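You operate a simulated robot arm through the tools that you are given. There is no shell and no other tool. Be economical: measure what you need, move in short steps, check, and stop when the job is done.

You run a simulated robot arm. Do the job below in one go: nothing can be reset, and whatever is moved stays where it is left.

## Task
Wipe the dust off the packing bench with the yellow pad.
Fine: raise the white clamp flap and slide the end stop out of the way to LARGE, green knob tight again; put the pad back. What is to be rubbed or washed off counts as gone when no trace of it is left.

Only the result counts: the job must be done as asked and must still hold three seconds after the hand-in. Knocking over, shifting, dropping, spilling or breaking anything else fails it.

## Robot
A 7-joint arm with a two-finger parallel gripper, fixed in place. Base frame: the origin is at the foot of the arm, x ahead of it, y to its left, z up. Readings come in m, rad, newtons and seconds.
Its first joint turns from -2.897 to 2.897 rad. Payload 4.4 kg.
Tool frame: the origin (TCP) lies between the finger pads and is the grasp point; the fingertips stand 0.023 m ahead of it; z points along the fingers, y is the line along which they close. Largest opening 0.094 m; finger width 0.038, thickness 0.01; the body of the gripper, 0.054 by 0.096 m, starts 0.039 m behind the TCP.
Orientation is that of the tool frame in the base frame, as a unit quaternion [w, x, y, z]. With the fingers straight down and closing along the base's y, the tool's x points along the base's -x, its y along +y and its z along -z.

## Interface
- The arm moves only by the tool nudge_tool. Its argument "series" is a list that holds one entry, the list of rows, each a list of 7 numbers: the closure in counts, from 0 (fully open) to 255 (shut), then the shift along the tool's x, y, z in m, then the turn, a rotation vector about the tool's x, y, z in rad. In form: [[[claw, x, y, z, wx, wy, wz], ...]]. A call has 1 to 10 rows; each row shifts and turns the commanded pose from where the row before left it, along the tool's axes as they then stand. Rows are played at 5 a second. More than 0.05 m and 0.15 rad between two rows, or a gripper value outside its range, and nothing of the call is played. Where a pose cannot be reached the arm comes as near as it can. A force on the tool above 90 N (or 10 N above the force at the start of the call, whichever is more), or a blocked arm, ends the call early, and 0.2 s more pass. Each finger travels about 0.072 m/s and halts on what it meets, pressing with about 30 N; the grip force reading is that of the motor and also rises with nothing between the fingers. The clock runs only during rows and for 0.2 s after the last one: add rows that do not move to give the fingers time. It gives the time, the measured TCP pose, the force on the tool (base axes), the opening and the grip force at its end, in the units of the frame above (readings bear some noise), with the torque about the TCP (base axes, N m) and any sound that the robot's microphone picked up.
- Cameras (640 x 400 px; columns grow to the right, rows downward): "scene" is fixed at [0.2191, -0.5002, 1.568]; the picture's right is [0.76, -0.65, 0.00], its down [-0.31, -0.36, -0.88] and it looks along [0.57, 0.67, -0.48] (base axes); focal length 336 px, centre (320, 200). "wrist" rides on the gripper at [0.086, 0.016, -0.074] in the tool frame; the picture's right is [-0.18, 0.98, 0.00], its down [-0.58, -0.11, -0.81] and it looks along [-0.79, -0.15, 0.59] (tool axes); focal length 243 px, centre (320, 200). There is no depth. A picture from a camera that has moved, and an enlarged one, comes with that camera's place and axes in the base frame and with its lens.
- capture(camera): a new picture of that camera. The clock stands still meanwhile.
- close_up(camera, box): a new picture of the part [left, top, right, bottom] of that camera's present view, enlarged. The clock stands still meanwhile.
- hand_in(): hands the job in; it is judged then, once.

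Go step by step. Nothing tells you positions but the pictures and the camera data: compare them with the known pose of the tool, close in by small moves and look again before you grip or let go. The budget is 120 turns and 68 pictures, counting those below and the enlarged ones. Unless the task says otherwise, let go and move clear before handing in, and close with one line.

The tools are called after "Call:" by a JSON object that holds its "name" and its "arguments". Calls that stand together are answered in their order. nudge_tool: Moves the arm, as the interface text tells. Its arguments: {"type":"object","properties":{"series":{"type":"array","items":{"type":"array","items":{"type":"array","items":{"type":"number"}}}}},"required":["series"]} The other tools are called the same way: capture (camera) takes a picture; close_up (camera, box) takes an enlarged picture of a part of a camera's view; hand_in () hands the job in.

At the start:

```text
time: 0.0
tool_pos: [0.5495, 0.2842, 1.3257]
orientation: [0.0, 0.001, 1.0, 0.001]
contact_force: [-0.2, -0.2, 0.7]
moment: [0.01, 0.0, 0.03]
gripper_width: 0.0941
grip_force: 0.0
```

scene: 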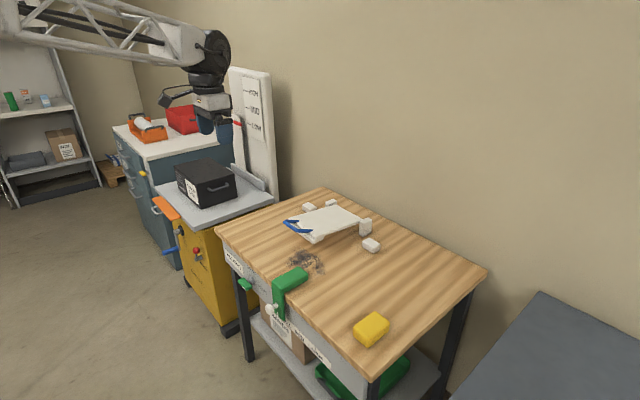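
wrist: 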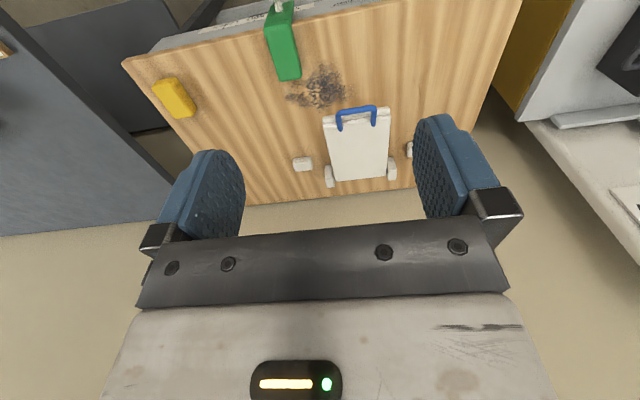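

I see the bench with the white flap with a blue handle, the green end stop with a knob on the front edge, the dust spot and the yellow pad. I'll take enlarged views to understand the mechanisms.

Call:
{"name": "close_up", "arguments": {"camera": "scene", "box": [210, 180, 370, 280]}}

Call:
{"name": "close_up", "arguments": {"camera": "scene", "box": [220, 240, 400, 400]}}

Call:
{"name": "close_up", "arguments": {"camera": "wrist", "box": [120, 0, 520, 210]}}

```text
4.00 times, centred on (290, 230) of scene
camera zoom: at [0.2191, -0.5002, 1.568], right [0.76, -0.65, 0.0], down [-0.31, -0.36, -0.88], along [0.57, 0.67, -0.48], focal length 1345 px, centre (440, 80)
```

zoom: 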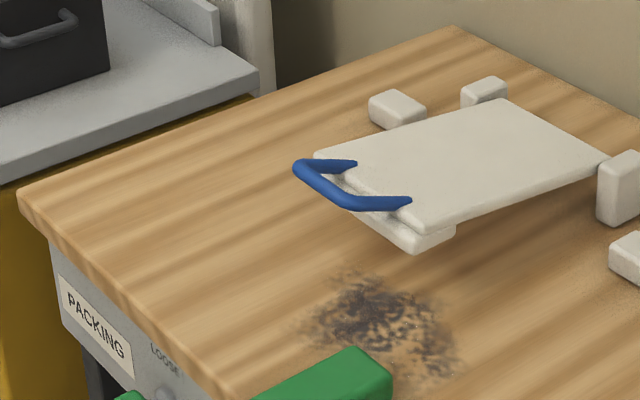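

```text
2.50 times, centred on (310, 320) of scene
camera zoom: at [0.2191, -0.5002, 1.568], right [0.76, -0.65, 0.0], down [-0.31, -0.36, -0.88], along [0.57, 0.67, -0.48], focal length 840 px, centre (345, -100)
```

zoom: 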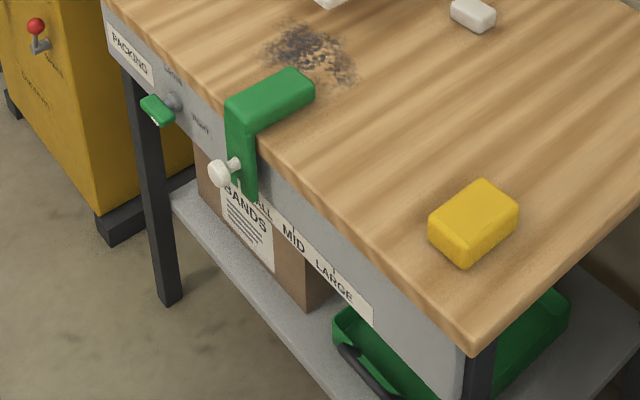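

```text
1.60 times, centred on (320, 105) of wrist
camera zoom: at [0.4641, 0.3011, 1.3987], right [0.18, 0.98, 0.0], down [0.58, -0.11, 0.81], along [0.79, -0.15, -0.59], focal length 388 px, centre (320, 352)
```

zoom: 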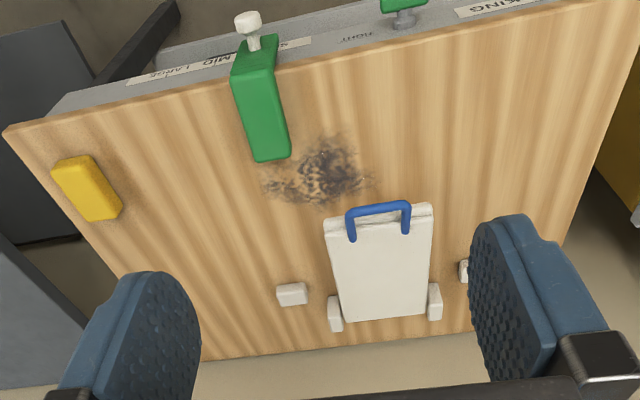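

The table top sits near z≈0.815, with its front edge at x≈0.634 and y from -0.2 to 0.63. The pad is near (0.727,-0.115), the dust near (0.78,0.24) and the flap handle near (0.84,0.325). I'll move to look at the front panel with the wrist camera.

Call:
{"name": "nudge_tool", "arguments": {"series": [[[0, 0.025, 0.012, 0.038, 0, 0, 0], [0, 0.025, 0.012, 0.038, 0, 0, 0], [0, 0.025, 0.012, 0.038, 0, 0, 0], [0, 0.025, 0.012, 0.038, 0, 0, 0], [0, 0.025, 0.012, 0.038, 0, 0, 0], [0, 0.025, 0.012, 0.038, 0, 0, 0], [0, 0.025, 0.012, 0.038, 0, 0, 0], [0, 0, 0, 0, 0, 0, 0]]]}}

Call:
{"name": "capture", "arguments": {"camera": "wrist"}}

Call:
{"name": "capture", "arguments": {"camera": "scene"}}

```text
time: 1.8
tool_pos: [0.3751, 0.3705, 1.0581]
orientation: [0.0, 0.0, 1.0, 0.0]
contact_force: [0.7, 0.5, -1.0]
moment: [0.02, 0.01, 0.0]
gripper_width: 0.0938
grip_force: 0.1
```

```text
62 pictures are left
camera wrist: at [0.2889, 0.3864, 1.1305], right [0.18, 0.98, 0.0], down [0.58, -0.11, 0.81], along [0.79, -0.15, -0.59], focal length 243 px, centre (320, 200)
```

wrist: 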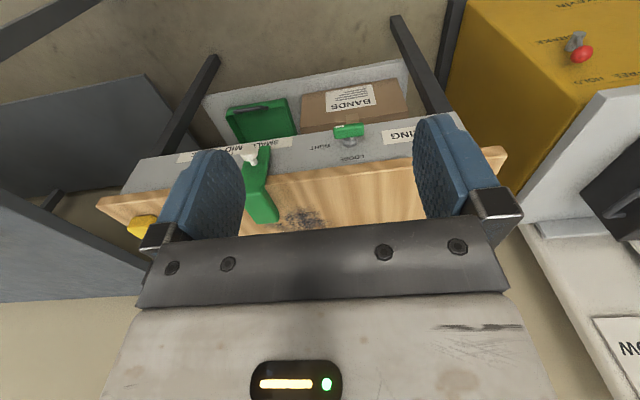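

```text
61 pictures are left
```

scene: 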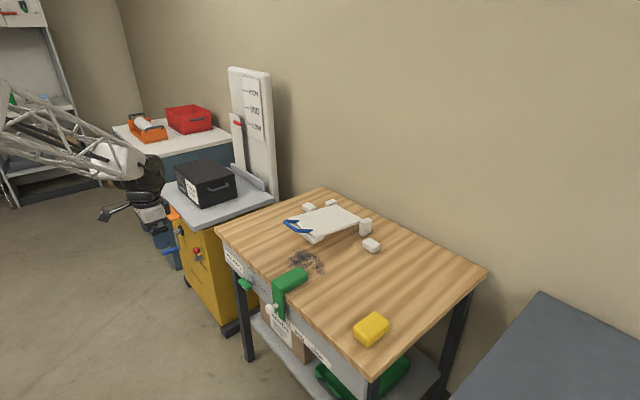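

Call:
{"name": "close_up", "arguments": {"camera": "wrist", "box": [220, 100, 420, 220]}}

Call:
{"name": "close_up", "arguments": {"camera": "scene", "box": [215, 230, 345, 350]}}

```text
3.20 times, centred on (320, 160) of wrist
camera zoom: at [0.2889, 0.3864, 1.1305], right [0.18, 0.98, 0.0], down [0.58, -0.11, 0.81], along [0.79, -0.15, -0.59], focal length 776 px, centre (320, 328)
```

zoom: 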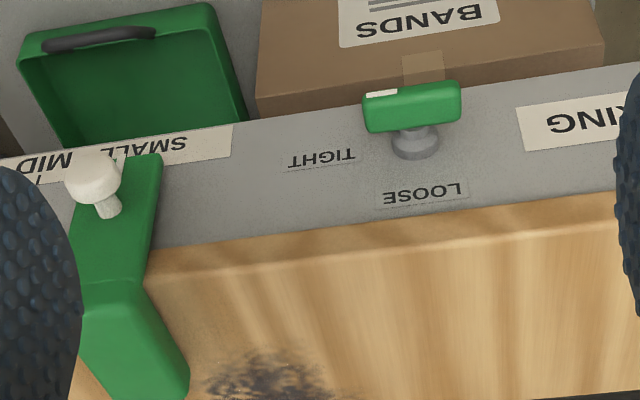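

```text
3.33 times, centred on (280, 290) of scene
camera zoom: at [0.2191, -0.5002, 1.568], right [0.76, -0.65, 0.0], down [-0.31, -0.36, -0.88], along [0.57, 0.67, -0.48], focal length 1120 px, centre (453, -100)
```

zoom: 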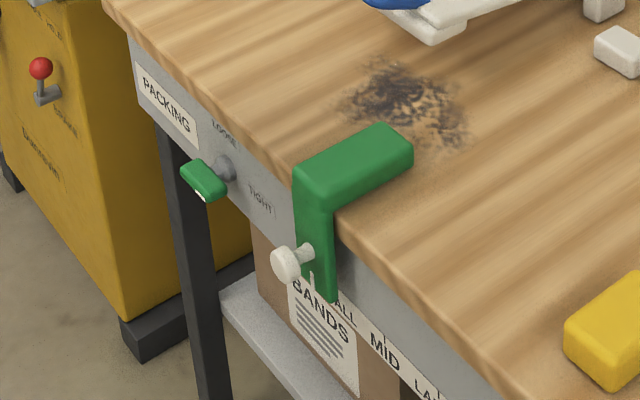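

The green knob is a T-bar near (0.616,0.385,0.713) pointing at TIGHT, and LOOSE is 90° counter-clockwise. The white stop knob is near (0.594,0.181,0.764). Next I'll pitch the tool to horizontal and point it at the panel.

Call:
{"name": "nudge_tool", "arguments": {"series": [[[0, 0, 0, 0, 0, -0.15, 0], [0, 0, 0, 0, 0, -0.15, 0], [0, 0, 0, 0, 0, -0.15, 0], [0, 0, 0, 0, 0, -0.15, 0], [0, 0, 0, 0, 0, -0.15, 0], [0, 0, 0, 0, 0, -0.15, 0], [0, 0, 0, 0, 0, -0.15, 0], [0, 0, 0, 0, 0, -0.15, 0], [0, 0, 0, 0, 0, -0.15, 0], [0, 0, 0, 0, 0, -0.15, 0]]]}}

Call:
{"name": "nudge_tool", "arguments": {"series": [[[0, 0, 0, 0, 0, -0.0708, 0], [0, 0, 0, 0, 0, 0, 0.15], [0, 0, 0, 0, 0, 0, 0.15], [0, 0, 0, 0, 0, 0, 0.15], [0, 0, 0, 0, 0, 0, 0.15], [0, 0, 0, 0, 0, 0, 0.15], [0, 0, 0, 0, 0, 0, 0.15], [0, 0, 0, 0, 0, 0, 0.15], [0, 0, 0, 0, 0, 0, 0.15], [0, 0, 0, 0, 0, 0, 0.15]]]}}

Call:
{"name": "nudge_tool", "arguments": {"series": [[[0, 0, 0, 0, 0, 0, 0.15], [0, 0, 0, 0, 0, 0, 0.0708], [0, 0, 0, 0, 0, 0, 0], [0, 0, 0, 0, 0, 0, 0]]]}}

Call:
{"name": "capture", "arguments": {"camera": "wrist"}}

Call:
{"name": "capture", "arguments": {"camera": "scene"}}

```text
time: 4.0
tool_pos: [0.3751, 0.3688, 1.0584]
orientation: [0.682, 0.0, 0.731, 0.001]
contact_force: [1.0, -0.3, 0.1]
moment: [-0.01, 0.01, -0.03]
gripper_width: 0.0939
grip_force: 0.0
```

```text
time: 6.2
tool_pos: [0.3548, 0.3503, 1.1213]
orientation: [0.603, 0.368, 0.61, 0.36]
contact_force: [0.4, -0.9, -0.5]
moment: [0.02, 0.02, 0.0]
gripper_width: 0.094
grip_force: 0.1
out of reach, approached as far as the arm can: row 8, 9, 10
```

```text
time: 7.2
tool_pos: [0.355, 0.36, 1.1641]
orientation: [0.579, 0.404, 0.597, 0.382]
contact_force: [0.9, 0.9, -0.9]
moment: [-0.02, 0.01, 0.01]
gripper_width: 0.094
grip_force: 0.0
out of reach, approached as far as the arm can: row 1, 2
```

```text
58 pictures are left
camera wrist: at [0.2801, 0.4481, 1.1472], right [0.04, 0.21, 0.98], down [-0.81, -0.57, 0.15], along [0.59, -0.8, 0.14], focal length 243 px, centre (320, 200)
```

wrist: 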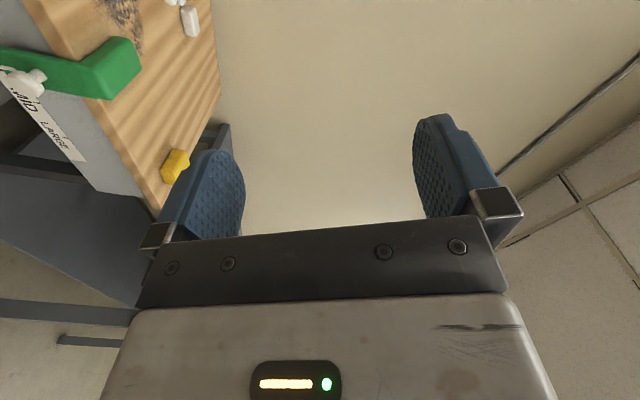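

```text
57 pictures are left
```

scene: 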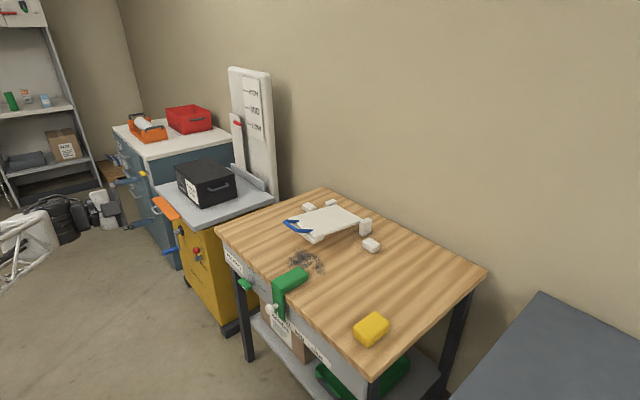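

The arm could not reach that roll from this side. I'll roll the other way, so the camera ends up on the right, then on top after turning the knob.

Call:
{"name": "nudge_tool", "arguments": {"series": [[[0, 0, 0, 0, 0, 0, -0.15], [0, 0, 0, 0, 0, 0, -0.15], [0, 0, 0, 0, 0, 0, -0.15], [0, 0, 0, 0, 0, 0, -0.15], [0, 0, 0, 0, 0, 0, -0.15], [0, 0, 0, 0, 0, 0, -0.15], [0, 0, 0, 0, 0, 0, -0.15], [0, 0, 0, 0, 0, 0, -0.15], [0, 0, 0, 0, 0, 0, -0.15], [0, 0, 0, 0, 0, 0, -0.15]]]}}

Call:
{"name": "nudge_tool", "arguments": {"series": [[[0, 0, 0, 0, 0, 0, -0.15], [0, 0, 0, 0, 0, 0, -0.15], [0, 0, 0, 0, 0, 0, -0.15], [0, 0, 0, 0, 0, 0, -0.15], [0, 0, 0, 0, 0, 0, -0.15], [0, 0, 0, 0, 0, 0, -0.15], [0, 0, 0, 0, 0, 0, -0.15], [0, 0, 0, 0, 0, 0, -0.15], [0, 0, 0, 0, 0, 0, -0.15], [0, 0, 0, 0, 0, 0, -0.1416]]]}}

Call:
{"name": "nudge_tool", "arguments": {"series": [[[0, 0, 0, 0, 0, 0, -0.15], [0, 0, 0, 0, 0, 0, 0], [0, 0, 0, 0, 0, 0, 0]]]}}

```text
time: 9.4
tool_pos: [0.3545, 0.3602, 1.1638]
orientation: [0.688, -0.096, 0.712, -0.1]
contact_force: [-0.7, 0.4, -0.2]
moment: [-0.01, -0.01, 0.02]
gripper_width: 0.0942
grip_force: 0.1
```

```text
time: 11.6
tool_pos: [0.3541, 0.3594, 1.1637]
orientation: [-0.438, 0.554, -0.459, 0.539]
contact_force: [0.2, -0.5, -0.6]
moment: [0.02, -0.01, 0.01]
gripper_width: 0.0941
grip_force: 0.1
```

```text
time: 12.4
tool_pos: [0.3545, 0.3602, 1.1627]
orientation: [-0.396, 0.586, -0.416, 0.571]
contact_force: [-0.4, -0.4, 0.5]
moment: [0.03, 0.0, 0.0]
gripper_width: 0.0937
grip_force: 0.1
```

Call:
{"name": "nudge_tool", "arguments": {"series": [[[0, 0, 0, 0, 0, 0, 0.15], [0, 0, 0, 0, 0, 0, 0.15], [0, 0, 0, 0, 0.033, -0.011, 0.047], [0, 0, 0.045, 0, 0, 0, 0], [0, 0, 0.045, 0, 0, 0, 0], [0, 0, 0.045, 0, 0, 0, 0], [0, 0, 0.045, 0, 0, 0, 0], [0, 0, 0.045, 0, 0, 0, 0], [0, 0, 0.045, 0, 0, 0, 0], [0, 0, 0.045, 0.01, 0, 0, 0]]]}}

Call:
{"name": "nudge_tool", "arguments": {"series": [[[0, -0.005, 0.045, 0.01, 0, 0, 0], [0, -0.01, 0.045, 0.01, 0, 0, 0], [0, -0.01, 0.03, 0.03, 0, 0, 0], [0, 0, 0, 0.04, 0, 0, 0], [0, 0, 0, 0.02, 0, 0, 0], [0, 0, 0, 0, 0, 0, 0]]]}}

Call:
{"name": "capture", "arguments": {"camera": "wrist"}}

Call:
{"name": "capture", "arguments": {"camera": "scene"}}

```text
time: 14.6
tool_pos: [0.3637, 0.3567, 0.8463]
orientation: [-0.501, 0.501, -0.499, 0.499]
contact_force: [-0.4, 1.5, -0.7]
moment: [0.0, -0.01, 0.04]
gripper_width: 0.094
grip_force: 0.0
```

```text
time: 16.0
tool_pos: [0.4749, 0.3852, 0.7264]
orientation: [0.501, -0.5, 0.5, -0.499]
contact_force: [-0.4, 0.1, 0.4]
moment: [-0.02, 0.01, 0.01]
gripper_width: 0.0939
grip_force: 0.0
```

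```text
56 pictures are left
camera wrist: at [0.4002, 0.2982, 0.7099], right [0.0, 0.19, -0.98], down [-0.81, 0.58, 0.11], along [0.59, 0.79, 0.15], focal length 243 px, centre (320, 200)
```

wrist: 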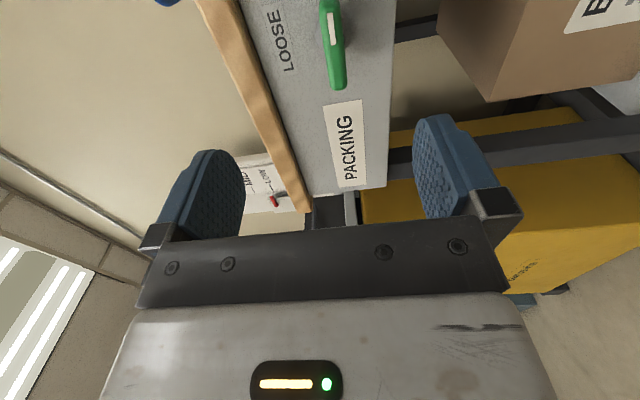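

```text
55 pictures are left
```

scene: 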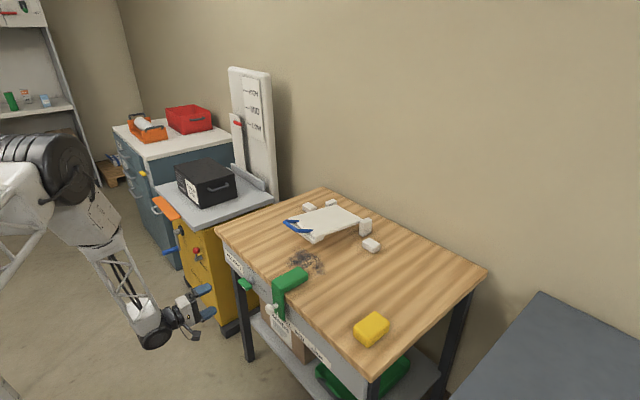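

The knob bar is confirmed near (0.616, 0.384, 0.714). I'll advance around it and look before closing.

Call:
{"name": "nudge_tool", "arguments": {"series": [[[0, 0, 0.0124, 0.03, 0, 0, 0], [0, 0, 0, 0.04, 0, 0, 0], [0, 0, 0, 0.035, 0, 0, 0], [0, 0, 0, 0.025, 0, 0, 0], [0, 0, 0, 0, 0, 0, 0]]]}}

Call:
{"name": "capture", "arguments": {"camera": "wrist"}}

Call:
{"name": "close_up", "arguments": {"camera": "scene", "box": [180, 220, 310, 350]}}

```text
time: 17.2
tool_pos: [0.603, 0.3851, 0.7159]
orientation: [0.501, -0.5, 0.5, -0.499]
contact_force: [0.1, -0.1, -1.1]
moment: [0.0, 0.01, 0.01]
gripper_width: 0.0941
grip_force: 0.1
```

```text
54 pictures are left
camera wrist: at [0.5292, 0.2991, 0.6985], right [0.0, 0.19, -0.98], down [-0.81, 0.58, 0.11], along [0.59, 0.79, 0.15], focal length 243 px, centre (320, 200)
```

wrist: 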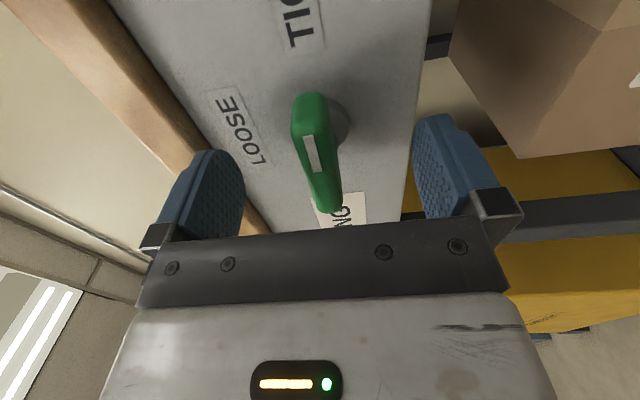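

```text
3.08 times, centred on (245, 285) of scene
camera zoom: at [0.2191, -0.5002, 1.568], right [0.76, -0.65, 0.0], down [-0.31, -0.36, -0.88], along [0.57, 0.67, -0.48], focal length 1034 px, centre (551, -62)
```

zoom: 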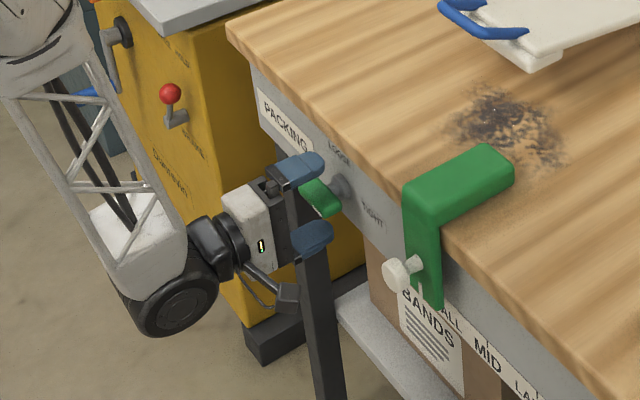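

Call:
{"name": "nudge_tool", "arguments": {"series": [[[0, 0, 0, 0.01, 0, 0, 0], [160, 0, 0, 0, 0, 0, 0], [220, 0, 0, 0, 0, 0, 0], [255, 0, 0, 0, 0, 0, 0], [255, 0, 0, 0, 0, 0, 0], [255, 0, 0, 0, 0, 0, 0]]]}}

Call:
{"name": "capture", "arguments": {"camera": "wrist"}}

```text
time: 18.6
tool_pos: [0.6134, 0.3856, 0.7138]
orientation: [-0.5, 0.501, -0.5, 0.499]
contact_force: [9.7, 3.5, -18.0]
moment: [0.01, 0.17, 0.24]
gripper_width: 0.0197
grip_force: 45.0
```

```text
52 pictures are left
camera wrist: at [0.5393, 0.2998, 0.6981], right [0.0, 0.18, -0.98], down [-0.81, 0.58, 0.11], along [0.59, 0.79, 0.15], focal length 243 px, centre (320, 200)
```

wrist: 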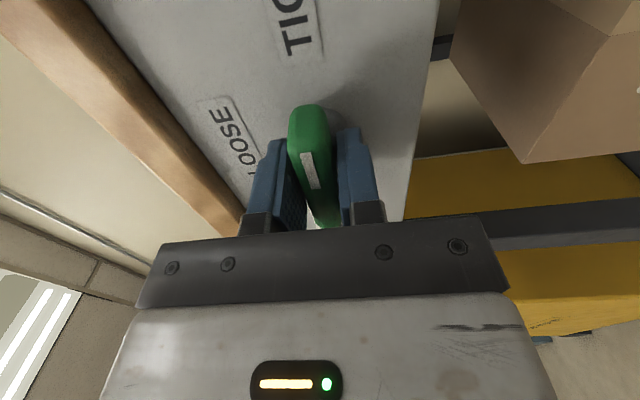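

Call:
{"name": "nudge_tool", "arguments": {"series": [[[255, 0, 0.002, 0, 0, 0, 0], [255, 0, 0, 0, 0, 0, -0.1], [255, 0, 0, 0, 0, 0, -0.1], [255, 0, 0, 0, 0, 0, -0.1], [255, 0, 0, 0, 0, 0, 0]]]}}

```text
time: 19.8
tool_pos: [0.6135, 0.3866, 0.7137]
orientation: [-0.421, 0.569, -0.42, 0.568]
contact_force: [-3.7, -18.5, 25.1]
moment: [-0.03, -0.67, -0.65]
gripper_width: 0.0197
grip_force: 45.4
```

Call:
{"name": "nudge_tool", "arguments": {"series": [[[255, 0.00125, -0.0007, 0, 0, 0, 0], [255, 0, 0, 0, 0, 0, -0.1], [255, 0, 0, 0, 0, 0, -0.1], [255, 0, 0, 0, 0, 0, -0.1], [255, 0, 0, 0, 0, 0, 0]]]}}

```text
time: 21.0
tool_pos: [0.6135, 0.3863, 0.7143]
orientation: [-0.33, 0.626, -0.328, 0.625]
contact_force: [16.6, 23.5, -15.7]
moment: [-0.04, 0.46, 0.83]
gripper_width: 0.0197
grip_force: 45.0
```

Call:
{"name": "nudge_tool", "arguments": {"series": [[[255, -0.0007, 0, 0, 0, 0, 0], [255, 0, 0, 0, 0, 0, -0.12], [255, 0, 0, 0, 0, 0, -0.12], [255, 0, 0, 0, 0, 0, -0.12], [255, 0, 0, 0, 0, 0, -0.12], [255, 0, 0, 0, 0, 0, 0]]]}}

```text
time: 22.4
tool_pos: [0.6137, 0.3852, 0.7141]
orientation: [-0.173, 0.686, -0.171, 0.686]
contact_force: [-23.1, -25.9, 14.0]
moment: [0.02, 0.1, -0.3]
gripper_width: 0.0195
grip_force: 44.7
```

Call:
{"name": "nudge_tool", "arguments": {"series": [[[255, 0.0005, 0.0004, -0.0005, 0, 0, 0], [255, 0, 0, 0, 0, 0, -0.12], [255, 0, 0, 0, 0, 0, -0.12], [255, 0, 0, 0, 0, 0, -0.12], [255, 0, 0, 0, 0, 0, -0.13], [255, 0, 0, 0, 0, 0, 0]]]}}

Call:
{"name": "capture", "arguments": {"camera": "wrist"}}

```text
time: 23.8
tool_pos: [0.6135, 0.3846, 0.7134]
orientation: [0.0, 0.708, 0.001, 0.707]
contact_force: [5.0, -33.2, -17.1]
moment: [0.1, 0.62, -0.87]
gripper_width: 0.0196
grip_force: 44.9
```

```text
51 pictures are left
camera wrist: at [0.539, 0.3696, 0.7991], right [0.0, -0.98, -0.18], down [-0.81, 0.11, -0.58], along [0.59, 0.15, -0.79], focal length 243 px, centre (320, 200)
```

wrist: 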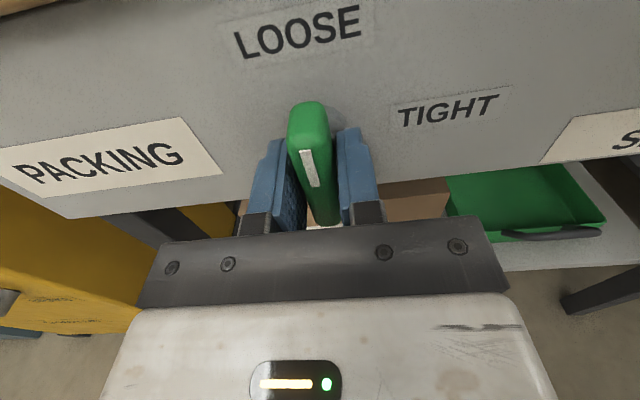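

The knob now points at LOOSE. I'll release it, back off, and move over in front of the stop's white knob.

Call:
{"name": "nudge_tool", "arguments": {"series": [[[200, 0, 0.0008, 0, 0, 0, 0], [100, 0, 0, 0, 0, 0, 0], [0, 0, 0, 0, 0, 0, 0], [0, 0, 0, -0.03, 0, 0, 0], [0, 0, 0, -0.05, 0, 0, 0], [0, 0.025, 0.04, -0.01, 0, 0, 0], [0, 0.025, 0.04, 0, 0, 0, 0], [0, 0, 0.048, 0, 0, 0, 0], [0, 0, 0.048, 0, 0, 0, 0], [0, 0, 0.027, 0, 0, 0, 0]]]}}

Call:
{"name": "capture", "arguments": {"camera": "wrist"}}

Call:
{"name": "close_up", "arguments": {"camera": "scene", "box": [200, 220, 360, 380]}}

```text
time: 26.0
tool_pos: [0.5222, 0.182, 0.7646]
orientation: [-0.002, 0.707, 0.0, 0.707]
contact_force: [0.1, -1.1, 0.4]
moment: [-0.01, 0.02, 0.02]
gripper_width: 0.094
grip_force: 0.1
```

```text
50 pictures are left
camera wrist: at [0.4473, 0.1664, 0.8511], right [0.0, -0.98, -0.19], down [-0.81, 0.11, -0.58], along [0.59, 0.15, -0.79], focal length 243 px, centre (320, 200)
```

wrist: 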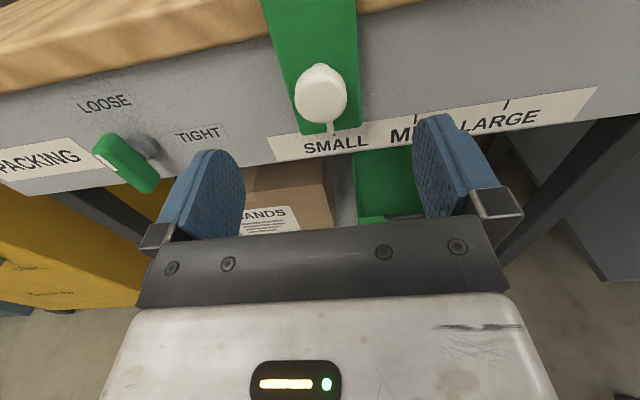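

```text
2.50 times, centred on (280, 300) of scene
camera zoom: at [0.2191, -0.5002, 1.568], right [0.76, -0.65, 0.0], down [-0.31, -0.36, -0.88], along [0.57, 0.67, -0.48], focal length 840 px, centre (420, -50)
```

zoom: 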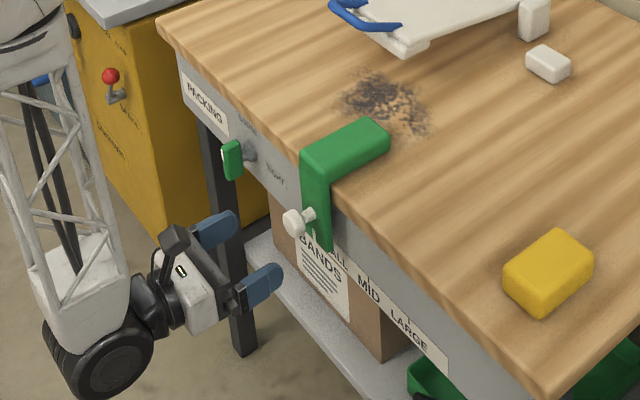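

The stop's white knob is centred near (0.594,0.182,0.767). SMALL, MID and LARGE are at about y=0.18, 0.10 and 0.02. I'll approach and grip the white knob.

Call:
{"name": "nudge_tool", "arguments": {"series": [[[0, 0.002, 0, 0.04, 0, 0, 0], [0, 0, 0, 0.028, 0, 0, 0], [120, 0, 0, 0, 0, 0, 0], [200, 0, 0, 0, 0, 0, 0], [255, 0, 0, 0, 0, 0, 0], [255, 0, 0, 0, 0, 0, 0]]]}}

Call:
{"name": "capture", "arguments": {"camera": "wrist"}}

```text
time: 27.4
tool_pos: [0.5917, 0.1821, 0.7654]
orientation: [-0.001, 0.707, -0.001, 0.707]
contact_force: [6.6, -1.6, -1.4]
moment: [0.02, 0.16, 0.03]
gripper_width: 0.0336
grip_force: 45.2
```

```text
48 pictures are left
camera wrist: at [0.5169, 0.1659, 0.8516], right [0.0, -0.98, -0.19], down [-0.81, 0.11, -0.58], along [0.59, 0.15, -0.79], focal length 243 px, centre (320, 200)
```

wrist: 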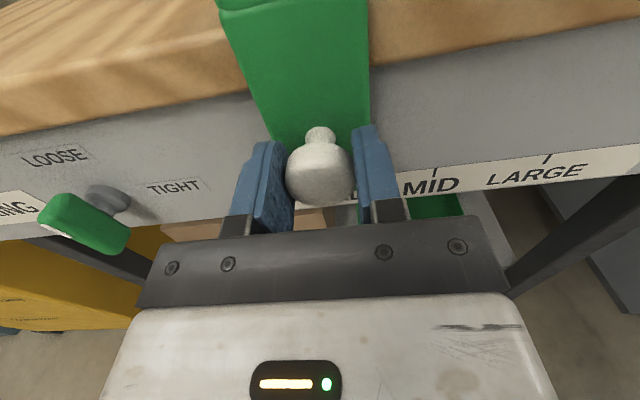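

Call:
{"name": "nudge_tool", "arguments": {"series": [[[255, 0, 0.015, 0, 0, 0, 0], [255, 0, 0.02, 0, 0, 0, 0], [255, 0, 0.025, 0, 0, 0, 0], [255, 0, 0.03, 0, 0, 0, 0], [255, 0, 0.03, 0, 0, 0, 0], [255, 0, 0.025, 0, 0, 0, 0], [255, 0, 0.015, 0, 0, 0, 0], [255, 0, 0, 0, 0, 0, 0]]]}}

Call:
{"name": "capture", "arguments": {"camera": "wrist"}}

Call:
{"name": "close_up", "arguments": {"camera": "scene", "box": [240, 240, 400, 380]}}

```text
time: 28.4
tool_pos: [0.6028, 0.1126, 0.6963]
orientation: [0.018, 0.764, 0.021, 0.644]
contact_force: [-5.3, 0.1, -23.3]
moment: [0.05, 0.44, 0.06]
gripper_width: 0.0
grip_force: 42.2
out of reach, approached as far as the arm can: row 4
stopped in row 4: the force on the tool passed its limit at 1732 N (the readings are from after the stop); the commanded pose is now the measured one
```

```text
47 pictures are left
camera wrist: at [0.5431, 0.1026, 0.7941], right [-0.02, -0.99, -0.13], down [-0.89, 0.08, -0.44], along [0.45, 0.1, -0.89], focal length 243 px, centre (320, 200)
```

wrist: 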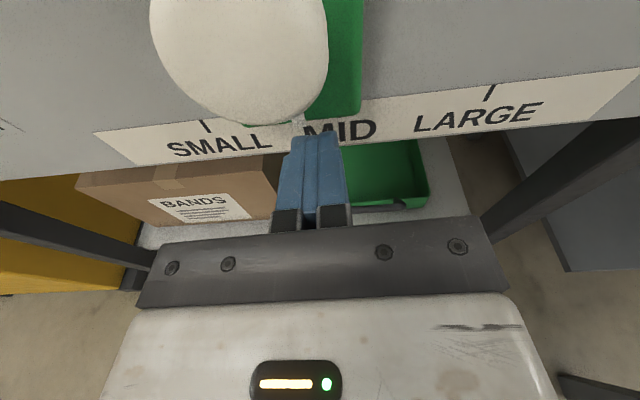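

```text
2.86 times, centred on (320, 310) of scene
camera zoom: at [0.2191, -0.5002, 1.568], right [0.76, -0.65, 0.0], down [-0.31, -0.36, -0.88], along [0.57, 0.67, -0.48], focal length 960 px, centre (320, -114)
```

zoom: 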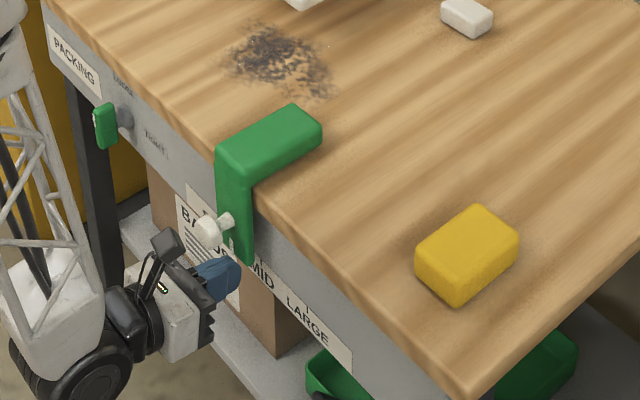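

The arm hit its limit partway and slipped off the knob, and the stop is now between SMALL and MID. I'll back off and return to the natural tool-down pose, then grip the stop's body from above.

Call:
{"name": "nudge_tool", "arguments": {"series": [[[255, -0.01, 0, -0.02, 0, 0, 0], [255, -0.01, 0, -0.04, 0, 0, 0], [255, 0, 0, -0.04, 0, 0, 0], [200, 0, 0, -0.04, 0, 0, 0], [100, 0, 0, -0.04, 0, 0, 0], [0, 0, 0, 0, 0, 0, 0]]]}}

Call:
{"name": "nudge_tool", "arguments": {"series": [[[0, 0, 0, 0, 0, 0, 0.15], [0, 0, 0, 0, 0, 0, 0.15], [0, 0, 0, 0, 0, 0, 0.15], [0, 0, 0, 0, 0, 0, 0.15], [0, 0, 0, 0, 0, 0, 0.15], [0, 0, 0, 0, 0, 0, 0.15], [0, 0, 0, 0, 0, 0, 0.15], [0, 0, 0, 0, 0, 0, 0.15], [0, 0, 0, 0, 0, 0, 0.15], [0, 0, 0, 0, 0, 0, 0.15]]]}}

Call:
{"name": "capture", "arguments": {"camera": "scene"}}

```text
time: 29.8
tool_pos: [0.4198, 0.1116, 0.708]
orientation: [0.018, 0.762, 0.02, 0.647]
contact_force: [-0.1, 0.0, 0.2]
moment: [0.0, 0.03, 0.06]
gripper_width: 0.0941
grip_force: 0.0
```

```text
time: 32.0
tool_pos: [0.4219, 0.1128, 0.708]
orientation: [-0.428, 0.571, -0.505, 0.485]
contact_force: [0.8, 0.0, 0.0]
moment: [-0.05, -0.02, 0.01]
gripper_width: 0.0939
grip_force: 0.1
```

```text
45 pictures are left
```

scene: 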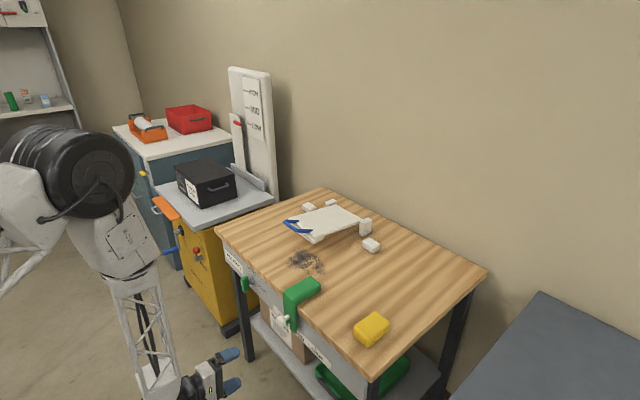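

Call:
{"name": "nudge_tool", "arguments": {"series": [[[0, 0, 0, 0, 0, 0, 0.15], [0, 0, 0, 0, 0, 0, 0.15], [0, 0, 0, 0, 0, 0, 0.15], [0, 0, 0, 0, 0, 0, 0.15], [0, 0, 0, 0, 0, 0, 0.15], [0, 0, 0, 0, 0, 0, 0.15], [0, 0, 0, 0, 0, 0, 0.15], [0, 0, 0, 0, 0, 0, 0.15], [0, 0, 0, 0, 0, 0, 0.15], [0, 0, 0, 0, 0, 0, 0.15]]]}}

Call:
{"name": "nudge_tool", "arguments": {"series": [[[0, -0.045, 0, 0, 0, 0, 0.14], [0, -0.045, 0, 0, 0, 0, 0], [0, -0.045, 0, 0, 0, 0, 0], [0, -0.045, 0, 0, 0, 0, 0], [0, -0.045, 0, 0, 0, 0, 0], [0, -0.045, 0, 0, 0, 0, 0], [0, -0.04, 0, 0, 0, 0, 0], [0, -0.04, 0, 0, 0, 0, 0]]]}}

```text
time: 34.2
tool_pos: [0.4224, 0.1133, 0.709]
orientation: [0.644, -0.074, 0.759, -0.063]
contact_force: [0.4, 0.3, 0.1]
moment: [0.01, -0.02, -0.01]
gripper_width: 0.094
grip_force: 0.0
```

```text
time: 36.0
tool_pos: [0.4781, 0.1392, 1.0498]
orientation: [0.647, -0.021, 0.762, -0.019]
contact_force: [-0.1, 0.2, 0.2]
moment: [-0.01, -0.02, -0.03]
gripper_width: 0.0941
grip_force: 0.0
```

Call:
{"name": "nudge_tool", "arguments": {"series": [[[0, 0, 0, 0, 0, 0, 0.056], [0, 0, 0, 0, 0, 0.15, 0], [0, 0, 0, 0, 0, 0.15, 0], [0, 0, 0, 0, 0, 0.15, 0], [0, 0, 0, 0, 0, 0.15, 0], [0, 0, 0, 0, 0, 0.15, 0], [0, 0, 0, 0, 0, 0.15, 0], [0, 0, 0, 0, 0, 0.15, 0], [0, 0, 0, 0, 0, 0.15, 0], [0, 0, 0, 0, 0, 0.15, 0]]]}}

Call:
{"name": "nudge_tool", "arguments": {"series": [[[0, 0, 0, 0, 0, 0.057, 0], [0, -0.04, 0, 0, 0, 0, 0], [0, -0.04, 0, 0, 0, 0, 0], [0, 0, 0, 0, 0, 0, 0]]]}}

Call:
{"name": "capture", "arguments": {"camera": "wrist"}}

Call:
{"name": "close_up", "arguments": {"camera": "scene", "box": [230, 240, 390, 360]}}

```text
time: 38.2
tool_pos: [0.4783, 0.1395, 1.052]
orientation: [0.027, -0.001, 1.0, 0.0]
contact_force: [-0.3, 0.8, 0.1]
moment: [-0.01, -0.02, 0.0]
gripper_width: 0.0937
grip_force: 0.1
```

```text
time: 39.2
tool_pos: [0.5601, 0.1406, 1.0515]
orientation: [0.0, 0.001, 1.0, 0.0]
contact_force: [-0.6, 0.1, 0.6]
moment: [0.01, 0.01, 0.03]
gripper_width: 0.0936
grip_force: 0.0
```

```text
44 pictures are left
camera wrist: at [0.4726, 0.1572, 1.1263], right [0.18, 0.98, 0.0], down [0.58, -0.11, 0.81], along [0.79, -0.15, -0.59], focal length 243 px, centre (320, 200)
```

wrist: 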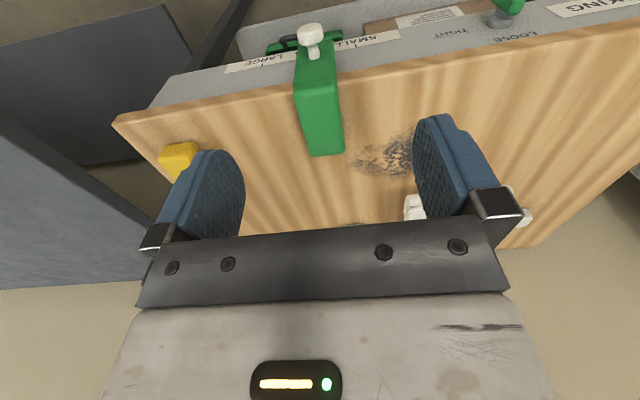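

```text
3.33 times, centred on (310, 300) of scene
camera zoom: at [0.2191, -0.5002, 1.568], right [0.76, -0.65, 0.0], down [-0.31, -0.36, -0.88], along [0.57, 0.67, -0.48], focal length 1120 px, centre (353, -133)
```

zoom: 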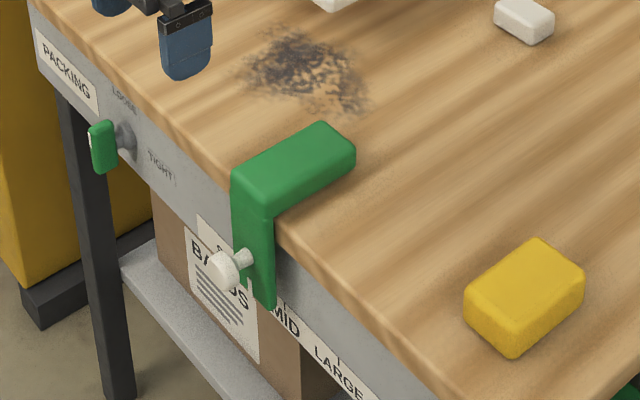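

The stop's top is at z≈0.85, centred near y≈0.12 with a width of ~0.05 and its far end at x≈0.725. I'll move above it and check.

Call:
{"name": "nudge_tool", "arguments": {"series": [[[0, -0.045, -0.01, 0, 0, 0, 0], [0, -0.045, -0.01, 0, 0, 0, 0], [0, -0.037, 0, 0.025, 0, 0, 0], [0, 0, 0, 0.048, 0, 0, 0], [0, 0, 0, 0.048, 0, 0, 0], [0, 0, 0, 0.045, 0, 0, 0], [0, 0, 0, 0, 0, 0, 0]]]}}

Call:
{"name": "capture", "arguments": {"camera": "wrist"}}

Call:
{"name": "close_up", "arguments": {"camera": "scene", "box": [230, 220, 390, 340]}}

```text
time: 40.8
tool_pos: [0.6858, 0.1176, 0.8849]
orientation: [0.0, 0.0, 1.0, 0.001]
contact_force: [0.0, 0.1, 0.1]
moment: [0.01, -0.02, 0.03]
gripper_width: 0.0942
grip_force: 0.1
```

```text
42 pictures are left
camera wrist: at [0.5989, 0.1342, 0.9581], right [0.18, 0.98, 0.0], down [0.58, -0.11, 0.81], along [0.79, -0.15, -0.59], focal length 243 px, centre (320, 200)
```

wrist: 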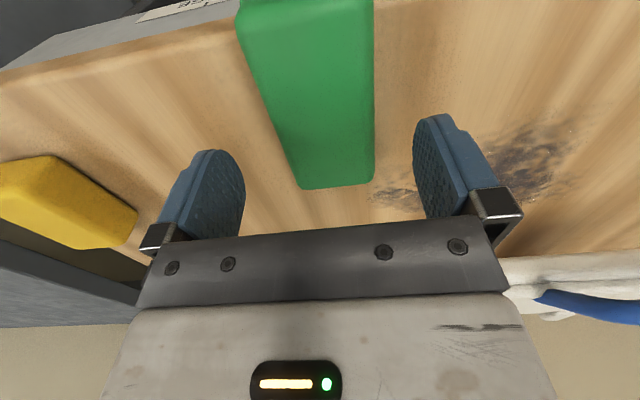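

```text
3.33 times, centred on (310, 280) of scene
camera zoom: at [0.2191, -0.5002, 1.568], right [0.76, -0.65, 0.0], down [-0.31, -0.36, -0.88], along [0.57, 0.67, -0.48], focal length 1120 px, centre (353, -67)
```

zoom: 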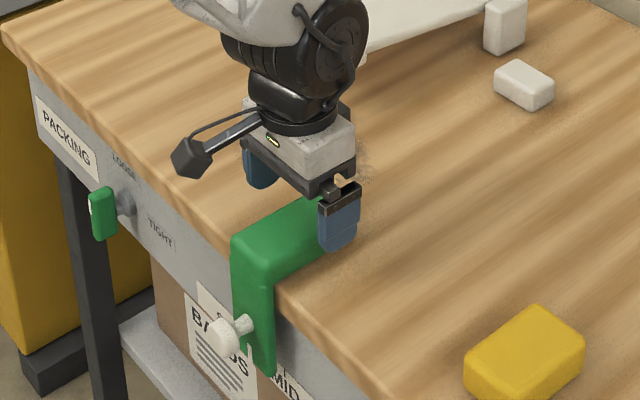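

Call:
{"name": "nudge_tool", "arguments": {"series": [[[0, -0.006, 0.003, 0.015, 0, 0, 0], [0, 0, 0, 0.015, 0, 0, 0], [0, 0, 0, 0.007, 0, 0, 0], [120, 0, 0, 0, 0, 0, 0], [180, 0, 0, 0, 0, 0, 0], [255, 0, 0, 0, 0, 0, 0], [255, 0, 0, 0, 0, 0, 0]]]}}

```text
time: 42.4
tool_pos: [0.6916, 0.122, 0.849]
orientation: [0.002, 0.0, 1.0, 0.0]
contact_force: [4.0, 2.0, -5.2]
moment: [0.43, -0.42, 0.56]
gripper_width: 0.0561
grip_force: 45.2
```

Call:
{"name": "nudge_tool", "arguments": {"series": [[[255, 0, -0.01, 0, 0, 0, 0], [255, 0, -0.015, 0, 0, 0, 0], [255, 0, -0.015, 0, 0, 0, 0], [255, 0, -0.015, 0, 0, 0, 0], [255, 0, -0.015, 0, 0, 0, 0], [255, 0, 0, 0, 0, 0, 0]]]}}

Call:
{"name": "close_up", "arguments": {"camera": "scene", "box": [230, 240, 390, 360]}}

```text
time: 43.8
tool_pos: [0.692, 0.0508, 0.8491]
orientation: [0.0, 0.0, 1.0, -0.001]
contact_force: [19.0, 1.5, -29.5]
moment: [0.39, -0.18, 0.95]
gripper_width: 0.0559
grip_force: 45.2
```

```text
3.33 times, centred on (310, 300) of scene
camera zoom: at [0.2191, -0.5002, 1.568], right [0.76, -0.65, 0.0], down [-0.31, -0.36, -0.88], along [0.57, 0.67, -0.48], focal length 1120 px, centre (353, -133)
```

zoom: 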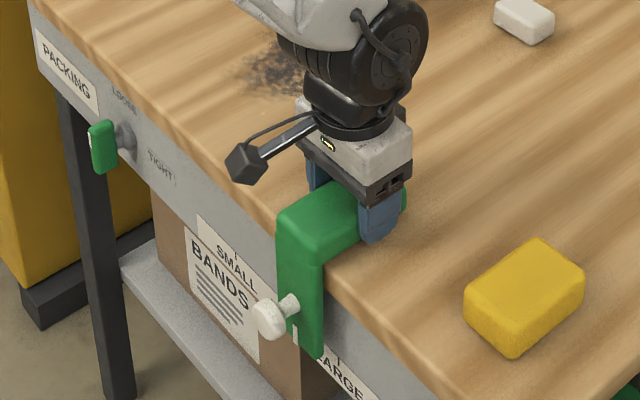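

Call:
{"name": "nudge_tool", "arguments": {"series": [[[255, 0, -0.01, 0, 0, 0, 0], [255, 0, -0.01, 0, 0, 0, 0], [255, 0, -0.008, 0, 0, 0, 0], [255, 0, 0, 0, 0, 0, 0]]]}}

Call:
{"name": "close_up", "arguments": {"camera": "scene", "box": [280, 290, 360, 380]}}

```text
time: 44.8
tool_pos: [0.692, 0.0241, 0.8493]
orientation: [0.0, 0.001, 1.0, -0.001]
contact_force: [-16.8, 0.8, -2.3]
moment: [-0.13, 1.51, 0.91]
gripper_width: 0.0559
grip_force: 45.2
```

```text
4.44 times, centred on (320, 335) of scene
camera zoom: at [0.2191, -0.5002, 1.568], right [0.76, -0.65, 0.0], down [-0.31, -0.36, -0.88], along [0.57, 0.67, -0.48], focal length 1494 px, centre (320, -400)
```

zoom: 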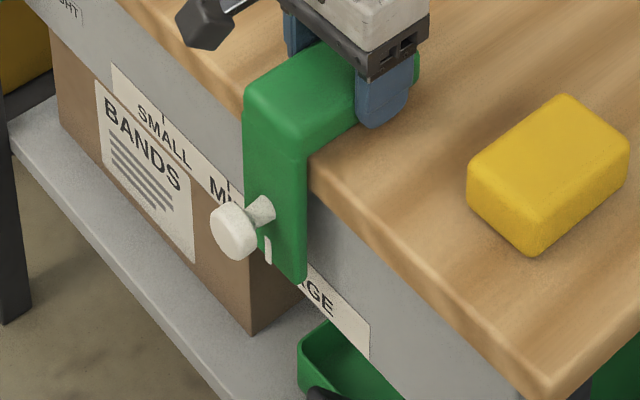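

Call:
{"name": "nudge_tool", "arguments": {"series": [[[255, 0, -0.002, 0, 0, 0, 0], [255, 0, 0, 0, 0, 0, 0], [160, 0, 0, 0, 0, 0, 0], [80, 0, 0, 0, 0, 0, 0], [0, 0, 0, 0, 0, 0, 0], [0, 0, 0, -0.04, 0, 0, 0], [0, 0, 0, -0.04, 0, 0, 0], [0, 0.03, 0, -0.03, 0, 0, 0], [0, 0.045, 0, 0, 0, 0, 0], [0, 0.045, 0, 0, 0, 0, 0]]]}}

Call:
{"name": "nudge_tool", "arguments": {"series": [[[0, 0.045, 0, 0, 0, 0, 0], [0, 0.045, 0, 0, 0, 0, 0], [0, 0.045, 0, 0, 0, 0, 0], [0, 0, 0, 0, 0, 0, 0]]]}}

Call:
{"name": "capture", "arguments": {"camera": "wrist"}}

```text
time: 47.0
tool_pos: [0.5697, 0.0211, 0.9589]
orientation: [0.0, 0.0, 1.0, 0.0]
contact_force: [-1.2, 0.8, 0.4]
moment: [-0.03, 0.0, -0.01]
gripper_width: 0.094
grip_force: 0.0
```

```text
time: 48.0
tool_pos: [0.4354, 0.0196, 0.9578]
orientation: [0.001, 0.0, 1.0, 0.0]
contact_force: [-0.1, 0.5, -0.1]
moment: [0.03, -0.02, -0.03]
gripper_width: 0.0942
grip_force: 0.1
```

```text
38 pictures are left
camera wrist: at [0.3488, 0.0368, 1.0317], right [0.18, 0.98, 0.0], down [0.58, -0.11, 0.81], along [0.79, -0.15, -0.59], focal length 243 px, centre (320, 200)
```

wrist: 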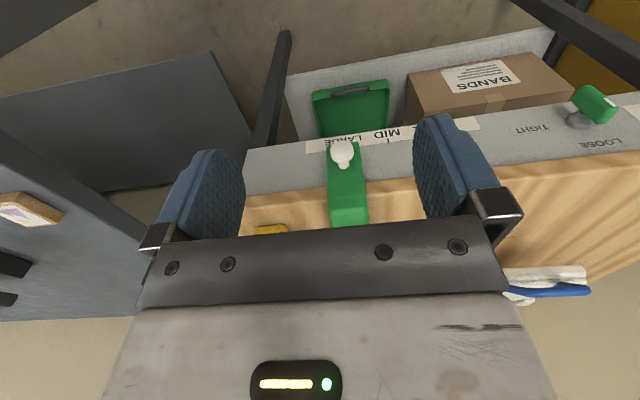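

Call:
{"name": "close_up", "arguments": {"camera": "wrist", "box": [310, 110, 420, 180]}}

```text
5.71 times, centred on (365, 145) of wrist
camera zoom: at [0.3488, 0.0368, 1.0317], right [0.18, 0.98, 0.0], down [0.58, -0.11, 0.81], along [0.79, -0.15, -0.59], focal length 1386 px, centre (63, 514)
```

zoom: 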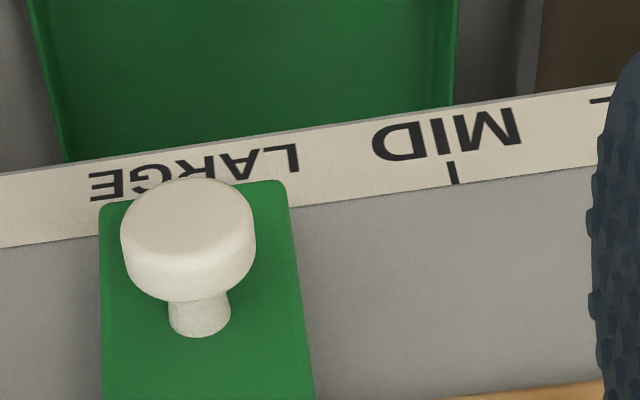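

The stop pointer reads on LARGE within about a millimetre. Now I'll go back to the green knob to tighten it, moving left, pitching to horizontal and rolling so the camera is on top.

Call:
{"name": "nudge_tool", "arguments": {"series": [[[0, 0, 0.048, 0, 0, 0, 0], [0, 0, 0.048, 0, 0, 0, 0], [0, 0, 0.048, 0, 0, 0, 0], [0, 0, 0.048, 0, 0, 0, 0], [0, 0, 0.048, 0, 0, 0, 0], [0, 0, 0.048, 0, 0, 0, 0], [0, 0.03, 0.038, 0, 0, 0, 0], [0, 0.03, 0.038, 0, 0, 0, 0]]]}}

Call:
{"name": "nudge_tool", "arguments": {"series": [[[0, 0, 0, 0, 0, -0.15, 0], [0, 0, 0, 0, 0, -0.15, 0], [0, 0, 0, 0, 0, -0.15, 0], [0, 0, 0, 0, 0, -0.15, 0], [0, 0, 0, 0, 0, -0.15, 0], [0, 0, 0, 0, 0, -0.15, 0], [0, 0, 0, 0, 0, -0.15, 0], [0, 0, 0, 0, 0, -0.15, 0], [0, 0, 0, 0, 0, -0.15, 0], [0, 0, 0, 0, 0, -0.15, 0]]]}}

Call:
{"name": "nudge_tool", "arguments": {"series": [[[0, 0, 0, 0, 0, -0.0708, 0], [0, 0, 0, 0, 0, 0, -0.15], [0, 0, 0, 0, 0, 0, -0.15], [0, 0, 0, 0, 0, 0, -0.15], [0, 0, 0, 0, 0, 0, -0.15], [0, 0, 0, 0, 0, 0, -0.15], [0, 0, 0, 0, 0, 0, -0.15], [0, 0, 0, 0, 0, 0, -0.15], [0, 0, 0, 0, 0, 0, -0.15], [0, 0, 0, 0, 0, 0, -0.15]]]}}

Call:
{"name": "nudge_tool", "arguments": {"series": [[[0, 0, 0, 0, 0, 0, -0.15], [0, 0, 0, 0, 0, 0, -0.15], [0, 0, 0, 0, 0, 0, -0.15], [0, 0, 0, 0, 0, 0, -0.15], [0, 0, 0, 0, 0, 0, -0.15], [0, 0, 0, 0, 0, 0, -0.15], [0, 0, 0, 0, 0, 0, -0.15], [0, 0, 0, 0, 0, 0, -0.15], [0, 0, 0, 0, 0, 0, -0.15], [0, 0, 0, 0, 0, 0, -0.15]]]}}

Call:
{"name": "nudge_tool", "arguments": {"series": [[[0, 0, 0, 0, 0, 0, -0.15], [0, 0, 0, 0, 0, 0, -0.1416], [0, 0, 0, 0, 0, 0, 0], [0, 0, 0, 0, 0, 0, 0]]]}}

```text
time: 49.8
tool_pos: [0.3759, 0.3865, 0.9586]
orientation: [0.001, 0.0, 1.0, 0.0]
contact_force: [0.3, -0.4, -1.4]
moment: [0.0, 0.01, -0.03]
gripper_width: 0.0942
grip_force: 0.0
```

```text
time: 52.0
tool_pos: [0.3769, 0.3863, 0.9591]
orientation: [0.682, 0.0, 0.731, 0.0]
contact_force: [0.5, 0.6, 0.6]
moment: [0.03, 0.03, 0.0]
gripper_width: 0.094
grip_force: 0.0
```

```text
time: 54.2
tool_pos: [0.3772, 0.3871, 0.9593]
orientation: [0.551, -0.443, 0.552, -0.443]
contact_force: [-0.7, 0.3, -0.4]
moment: [-0.01, 0.0, 0.03]
gripper_width: 0.0939
grip_force: 0.0
```

```text
time: 56.4
tool_pos: [0.3784, 0.3868, 0.9578]
orientation: [-0.103, 0.7, -0.102, 0.7]
contact_force: [0.4, 0.7, 0.2]
moment: [-0.03, 0.06, 0.03]
gripper_width: 0.0941
grip_force: 0.0
```

```text
time: 57.4
tool_pos: [0.3773, 0.3859, 0.9588]
orientation: [0.001, 0.707, -0.002, 0.707]
contact_force: [-0.8, -0.1, -0.1]
moment: [0.0, 0.01, 0.02]
gripper_width: 0.0939
grip_force: 0.1
```

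Call:
{"name": "nudge_tool", "arguments": {"series": [[[0, -0.049, 0.0017, 0, 0, 0, 0], [0, -0.049, 0, 0, 0, 0, 0], [0, -0.049, 0, 0, 0, 0, 0], [0, -0.049, 0, 0, 0, 0, 0], [0, -0.049, 0, 0, 0, 0, 0], [0, 0, 0, 0.05, 0, 0, 0], [0, 0, 0, 0.05, 0, 0, 0], [0, 0, 0, 0.05, 0, 0, 0], [0, 0, 0, 0.036, 0, 0, 0], [0, 0, 0, 0, 0, 0, 0]]]}}

Call:
{"name": "capture", "arguments": {"camera": "wrist"}}

```text
time: 59.6
tool_pos: [0.5659, 0.3832, 0.7144]
orientation: [0.0, 0.707, -0.001, 0.707]
contact_force: [0.1, -0.2, -0.2]
moment: [-0.01, -0.01, 0.01]
gripper_width: 0.0941
grip_force: 0.0
```

```text
36 pictures are left
camera wrist: at [0.4909, 0.3683, 0.8001], right [0.0, -0.98, -0.18], down [-0.81, 0.11, -0.58], along [0.59, 0.15, -0.79], focal length 243 px, centre (320, 200)
```

wrist: 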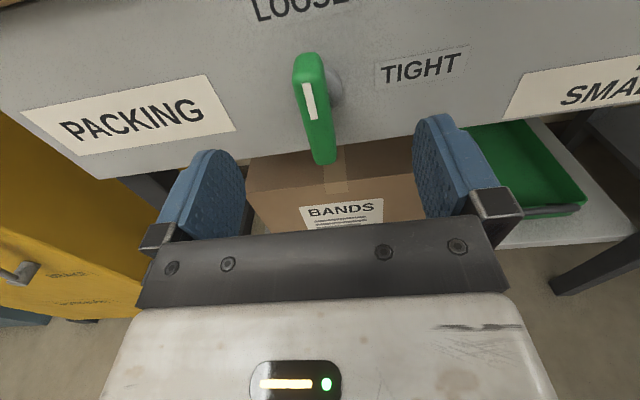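

Call:
{"name": "nudge_tool", "arguments": {"series": [[[0, 0, -0.001, 0.027, 0, 0, 0], [0, 0, 0, 0.02, 0, 0, 0], [160, 0, 0, 0, 0, 0, 0], [220, 0, 0, 0, 0, 0, 0], [255, 0, 0, 0, 0, 0, 0], [255, 0, 0, 0, 0, 0, 0], [255, 0, 0, 0, 0, 0, 0]]]}}

Call:
{"name": "nudge_tool", "arguments": {"series": [[[255, 0, 0, 0, 0, 0, 0.1], [255, 0, 0, 0, 0, 0, 0.1], [255, 0, 0, 0, 0, 0, 0.1], [255, 0, 0, 0, 0, 0, 0.1], [255, 0, 0, 0, 0, 0, 0]]]}}

```text
time: 61.2
tool_pos: [0.6112, 0.3841, 0.7146]
orientation: [0.001, 0.707, -0.001, 0.707]
contact_force: [6.4, 26.8, -9.5]
moment: [0.01, 0.41, 0.5]
gripper_width: 0.0199
grip_force: 45.6
```

```text
time: 62.4
tool_pos: [0.6112, 0.3851, 0.7145]
orientation: [-0.141, 0.692, -0.143, 0.693]
contact_force: [32.0, 16.7, -7.2]
moment: [0.01, 0.33, 0.45]
gripper_width: 0.0195
grip_force: 45.3
```

Call:
{"name": "nudge_tool", "arguments": {"series": [[[255, -0.0003, -0.0004, 0.0005, 0, 0, 0], [255, 0, 0, 0, 0, 0, 0.1], [255, 0, 0, 0, 0, 0, 0.1], [255, 0, 0, 0, 0, 0, 0.1], [255, 0, 0, 0, 0, 0, 0.1], [255, 0, 0, 0, 0, 0, 0]]]}}

Call:
{"name": "nudge_tool", "arguments": {"series": [[[255, 0, 0, 0, 0, 0, 0.1], [255, 0, 0, 0, 0, 0, 0.1], [255, 0, 0, 0, 0, 0, 0.1], [255, 0, 0, 0, 0, 0, 0.1], [255, 0, 0, 0, 0, 0, 0]]]}}

```text
time: 63.8
tool_pos: [0.6117, 0.3858, 0.7146]
orientation: [-0.277, 0.65, -0.276, 0.651]
contact_force: [4.1, -4.3, 34.1]
moment: [0.02, -0.76, -0.35]
gripper_width: 0.0196
grip_force: 44.7
```

```text
time: 65.0
tool_pos: [0.6104, 0.3873, 0.7134]
orientation: [-0.4, 0.583, -0.4, 0.584]
contact_force: [11.1, 9.2, 31.4]
moment: [-0.05, -0.92, -0.32]
gripper_width: 0.0197
grip_force: 45.1
```

Call:
{"name": "nudge_tool", "arguments": {"series": [[[255, 0.0002, -0.0007, 0, 0, 0, 0], [255, 0, 0, 0, 0, 0, 0.1], [255, 0, 0, 0, 0, 0, 0.1], [255, 0, 0, 0, 0, 0, 0.1], [255, 0, 0, 0, 0, 0, 0.08], [255, 0, 0, 0, 0, 0, 0]]]}}

Call:
{"name": "capture", "arguments": {"camera": "wrist"}}

```text
time: 66.4
tool_pos: [0.6116, 0.3862, 0.715]
orientation: [0.503, -0.496, 0.503, -0.498]
contact_force: [-6.1, 31.9, 31.4]
moment: [-0.06, -0.67, 0.76]
gripper_width: 0.0194
grip_force: 45.0
```

```text
35 pictures are left
camera wrist: at [0.5365, 0.3008, 0.6969], right [0.0, 0.2, -0.98], down [-0.81, 0.58, 0.11], along [0.59, 0.79, 0.16], focal length 243 px, centre (320, 200)
```

wrist: 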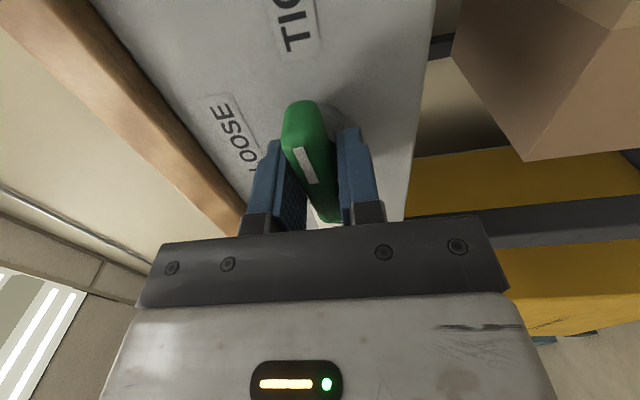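

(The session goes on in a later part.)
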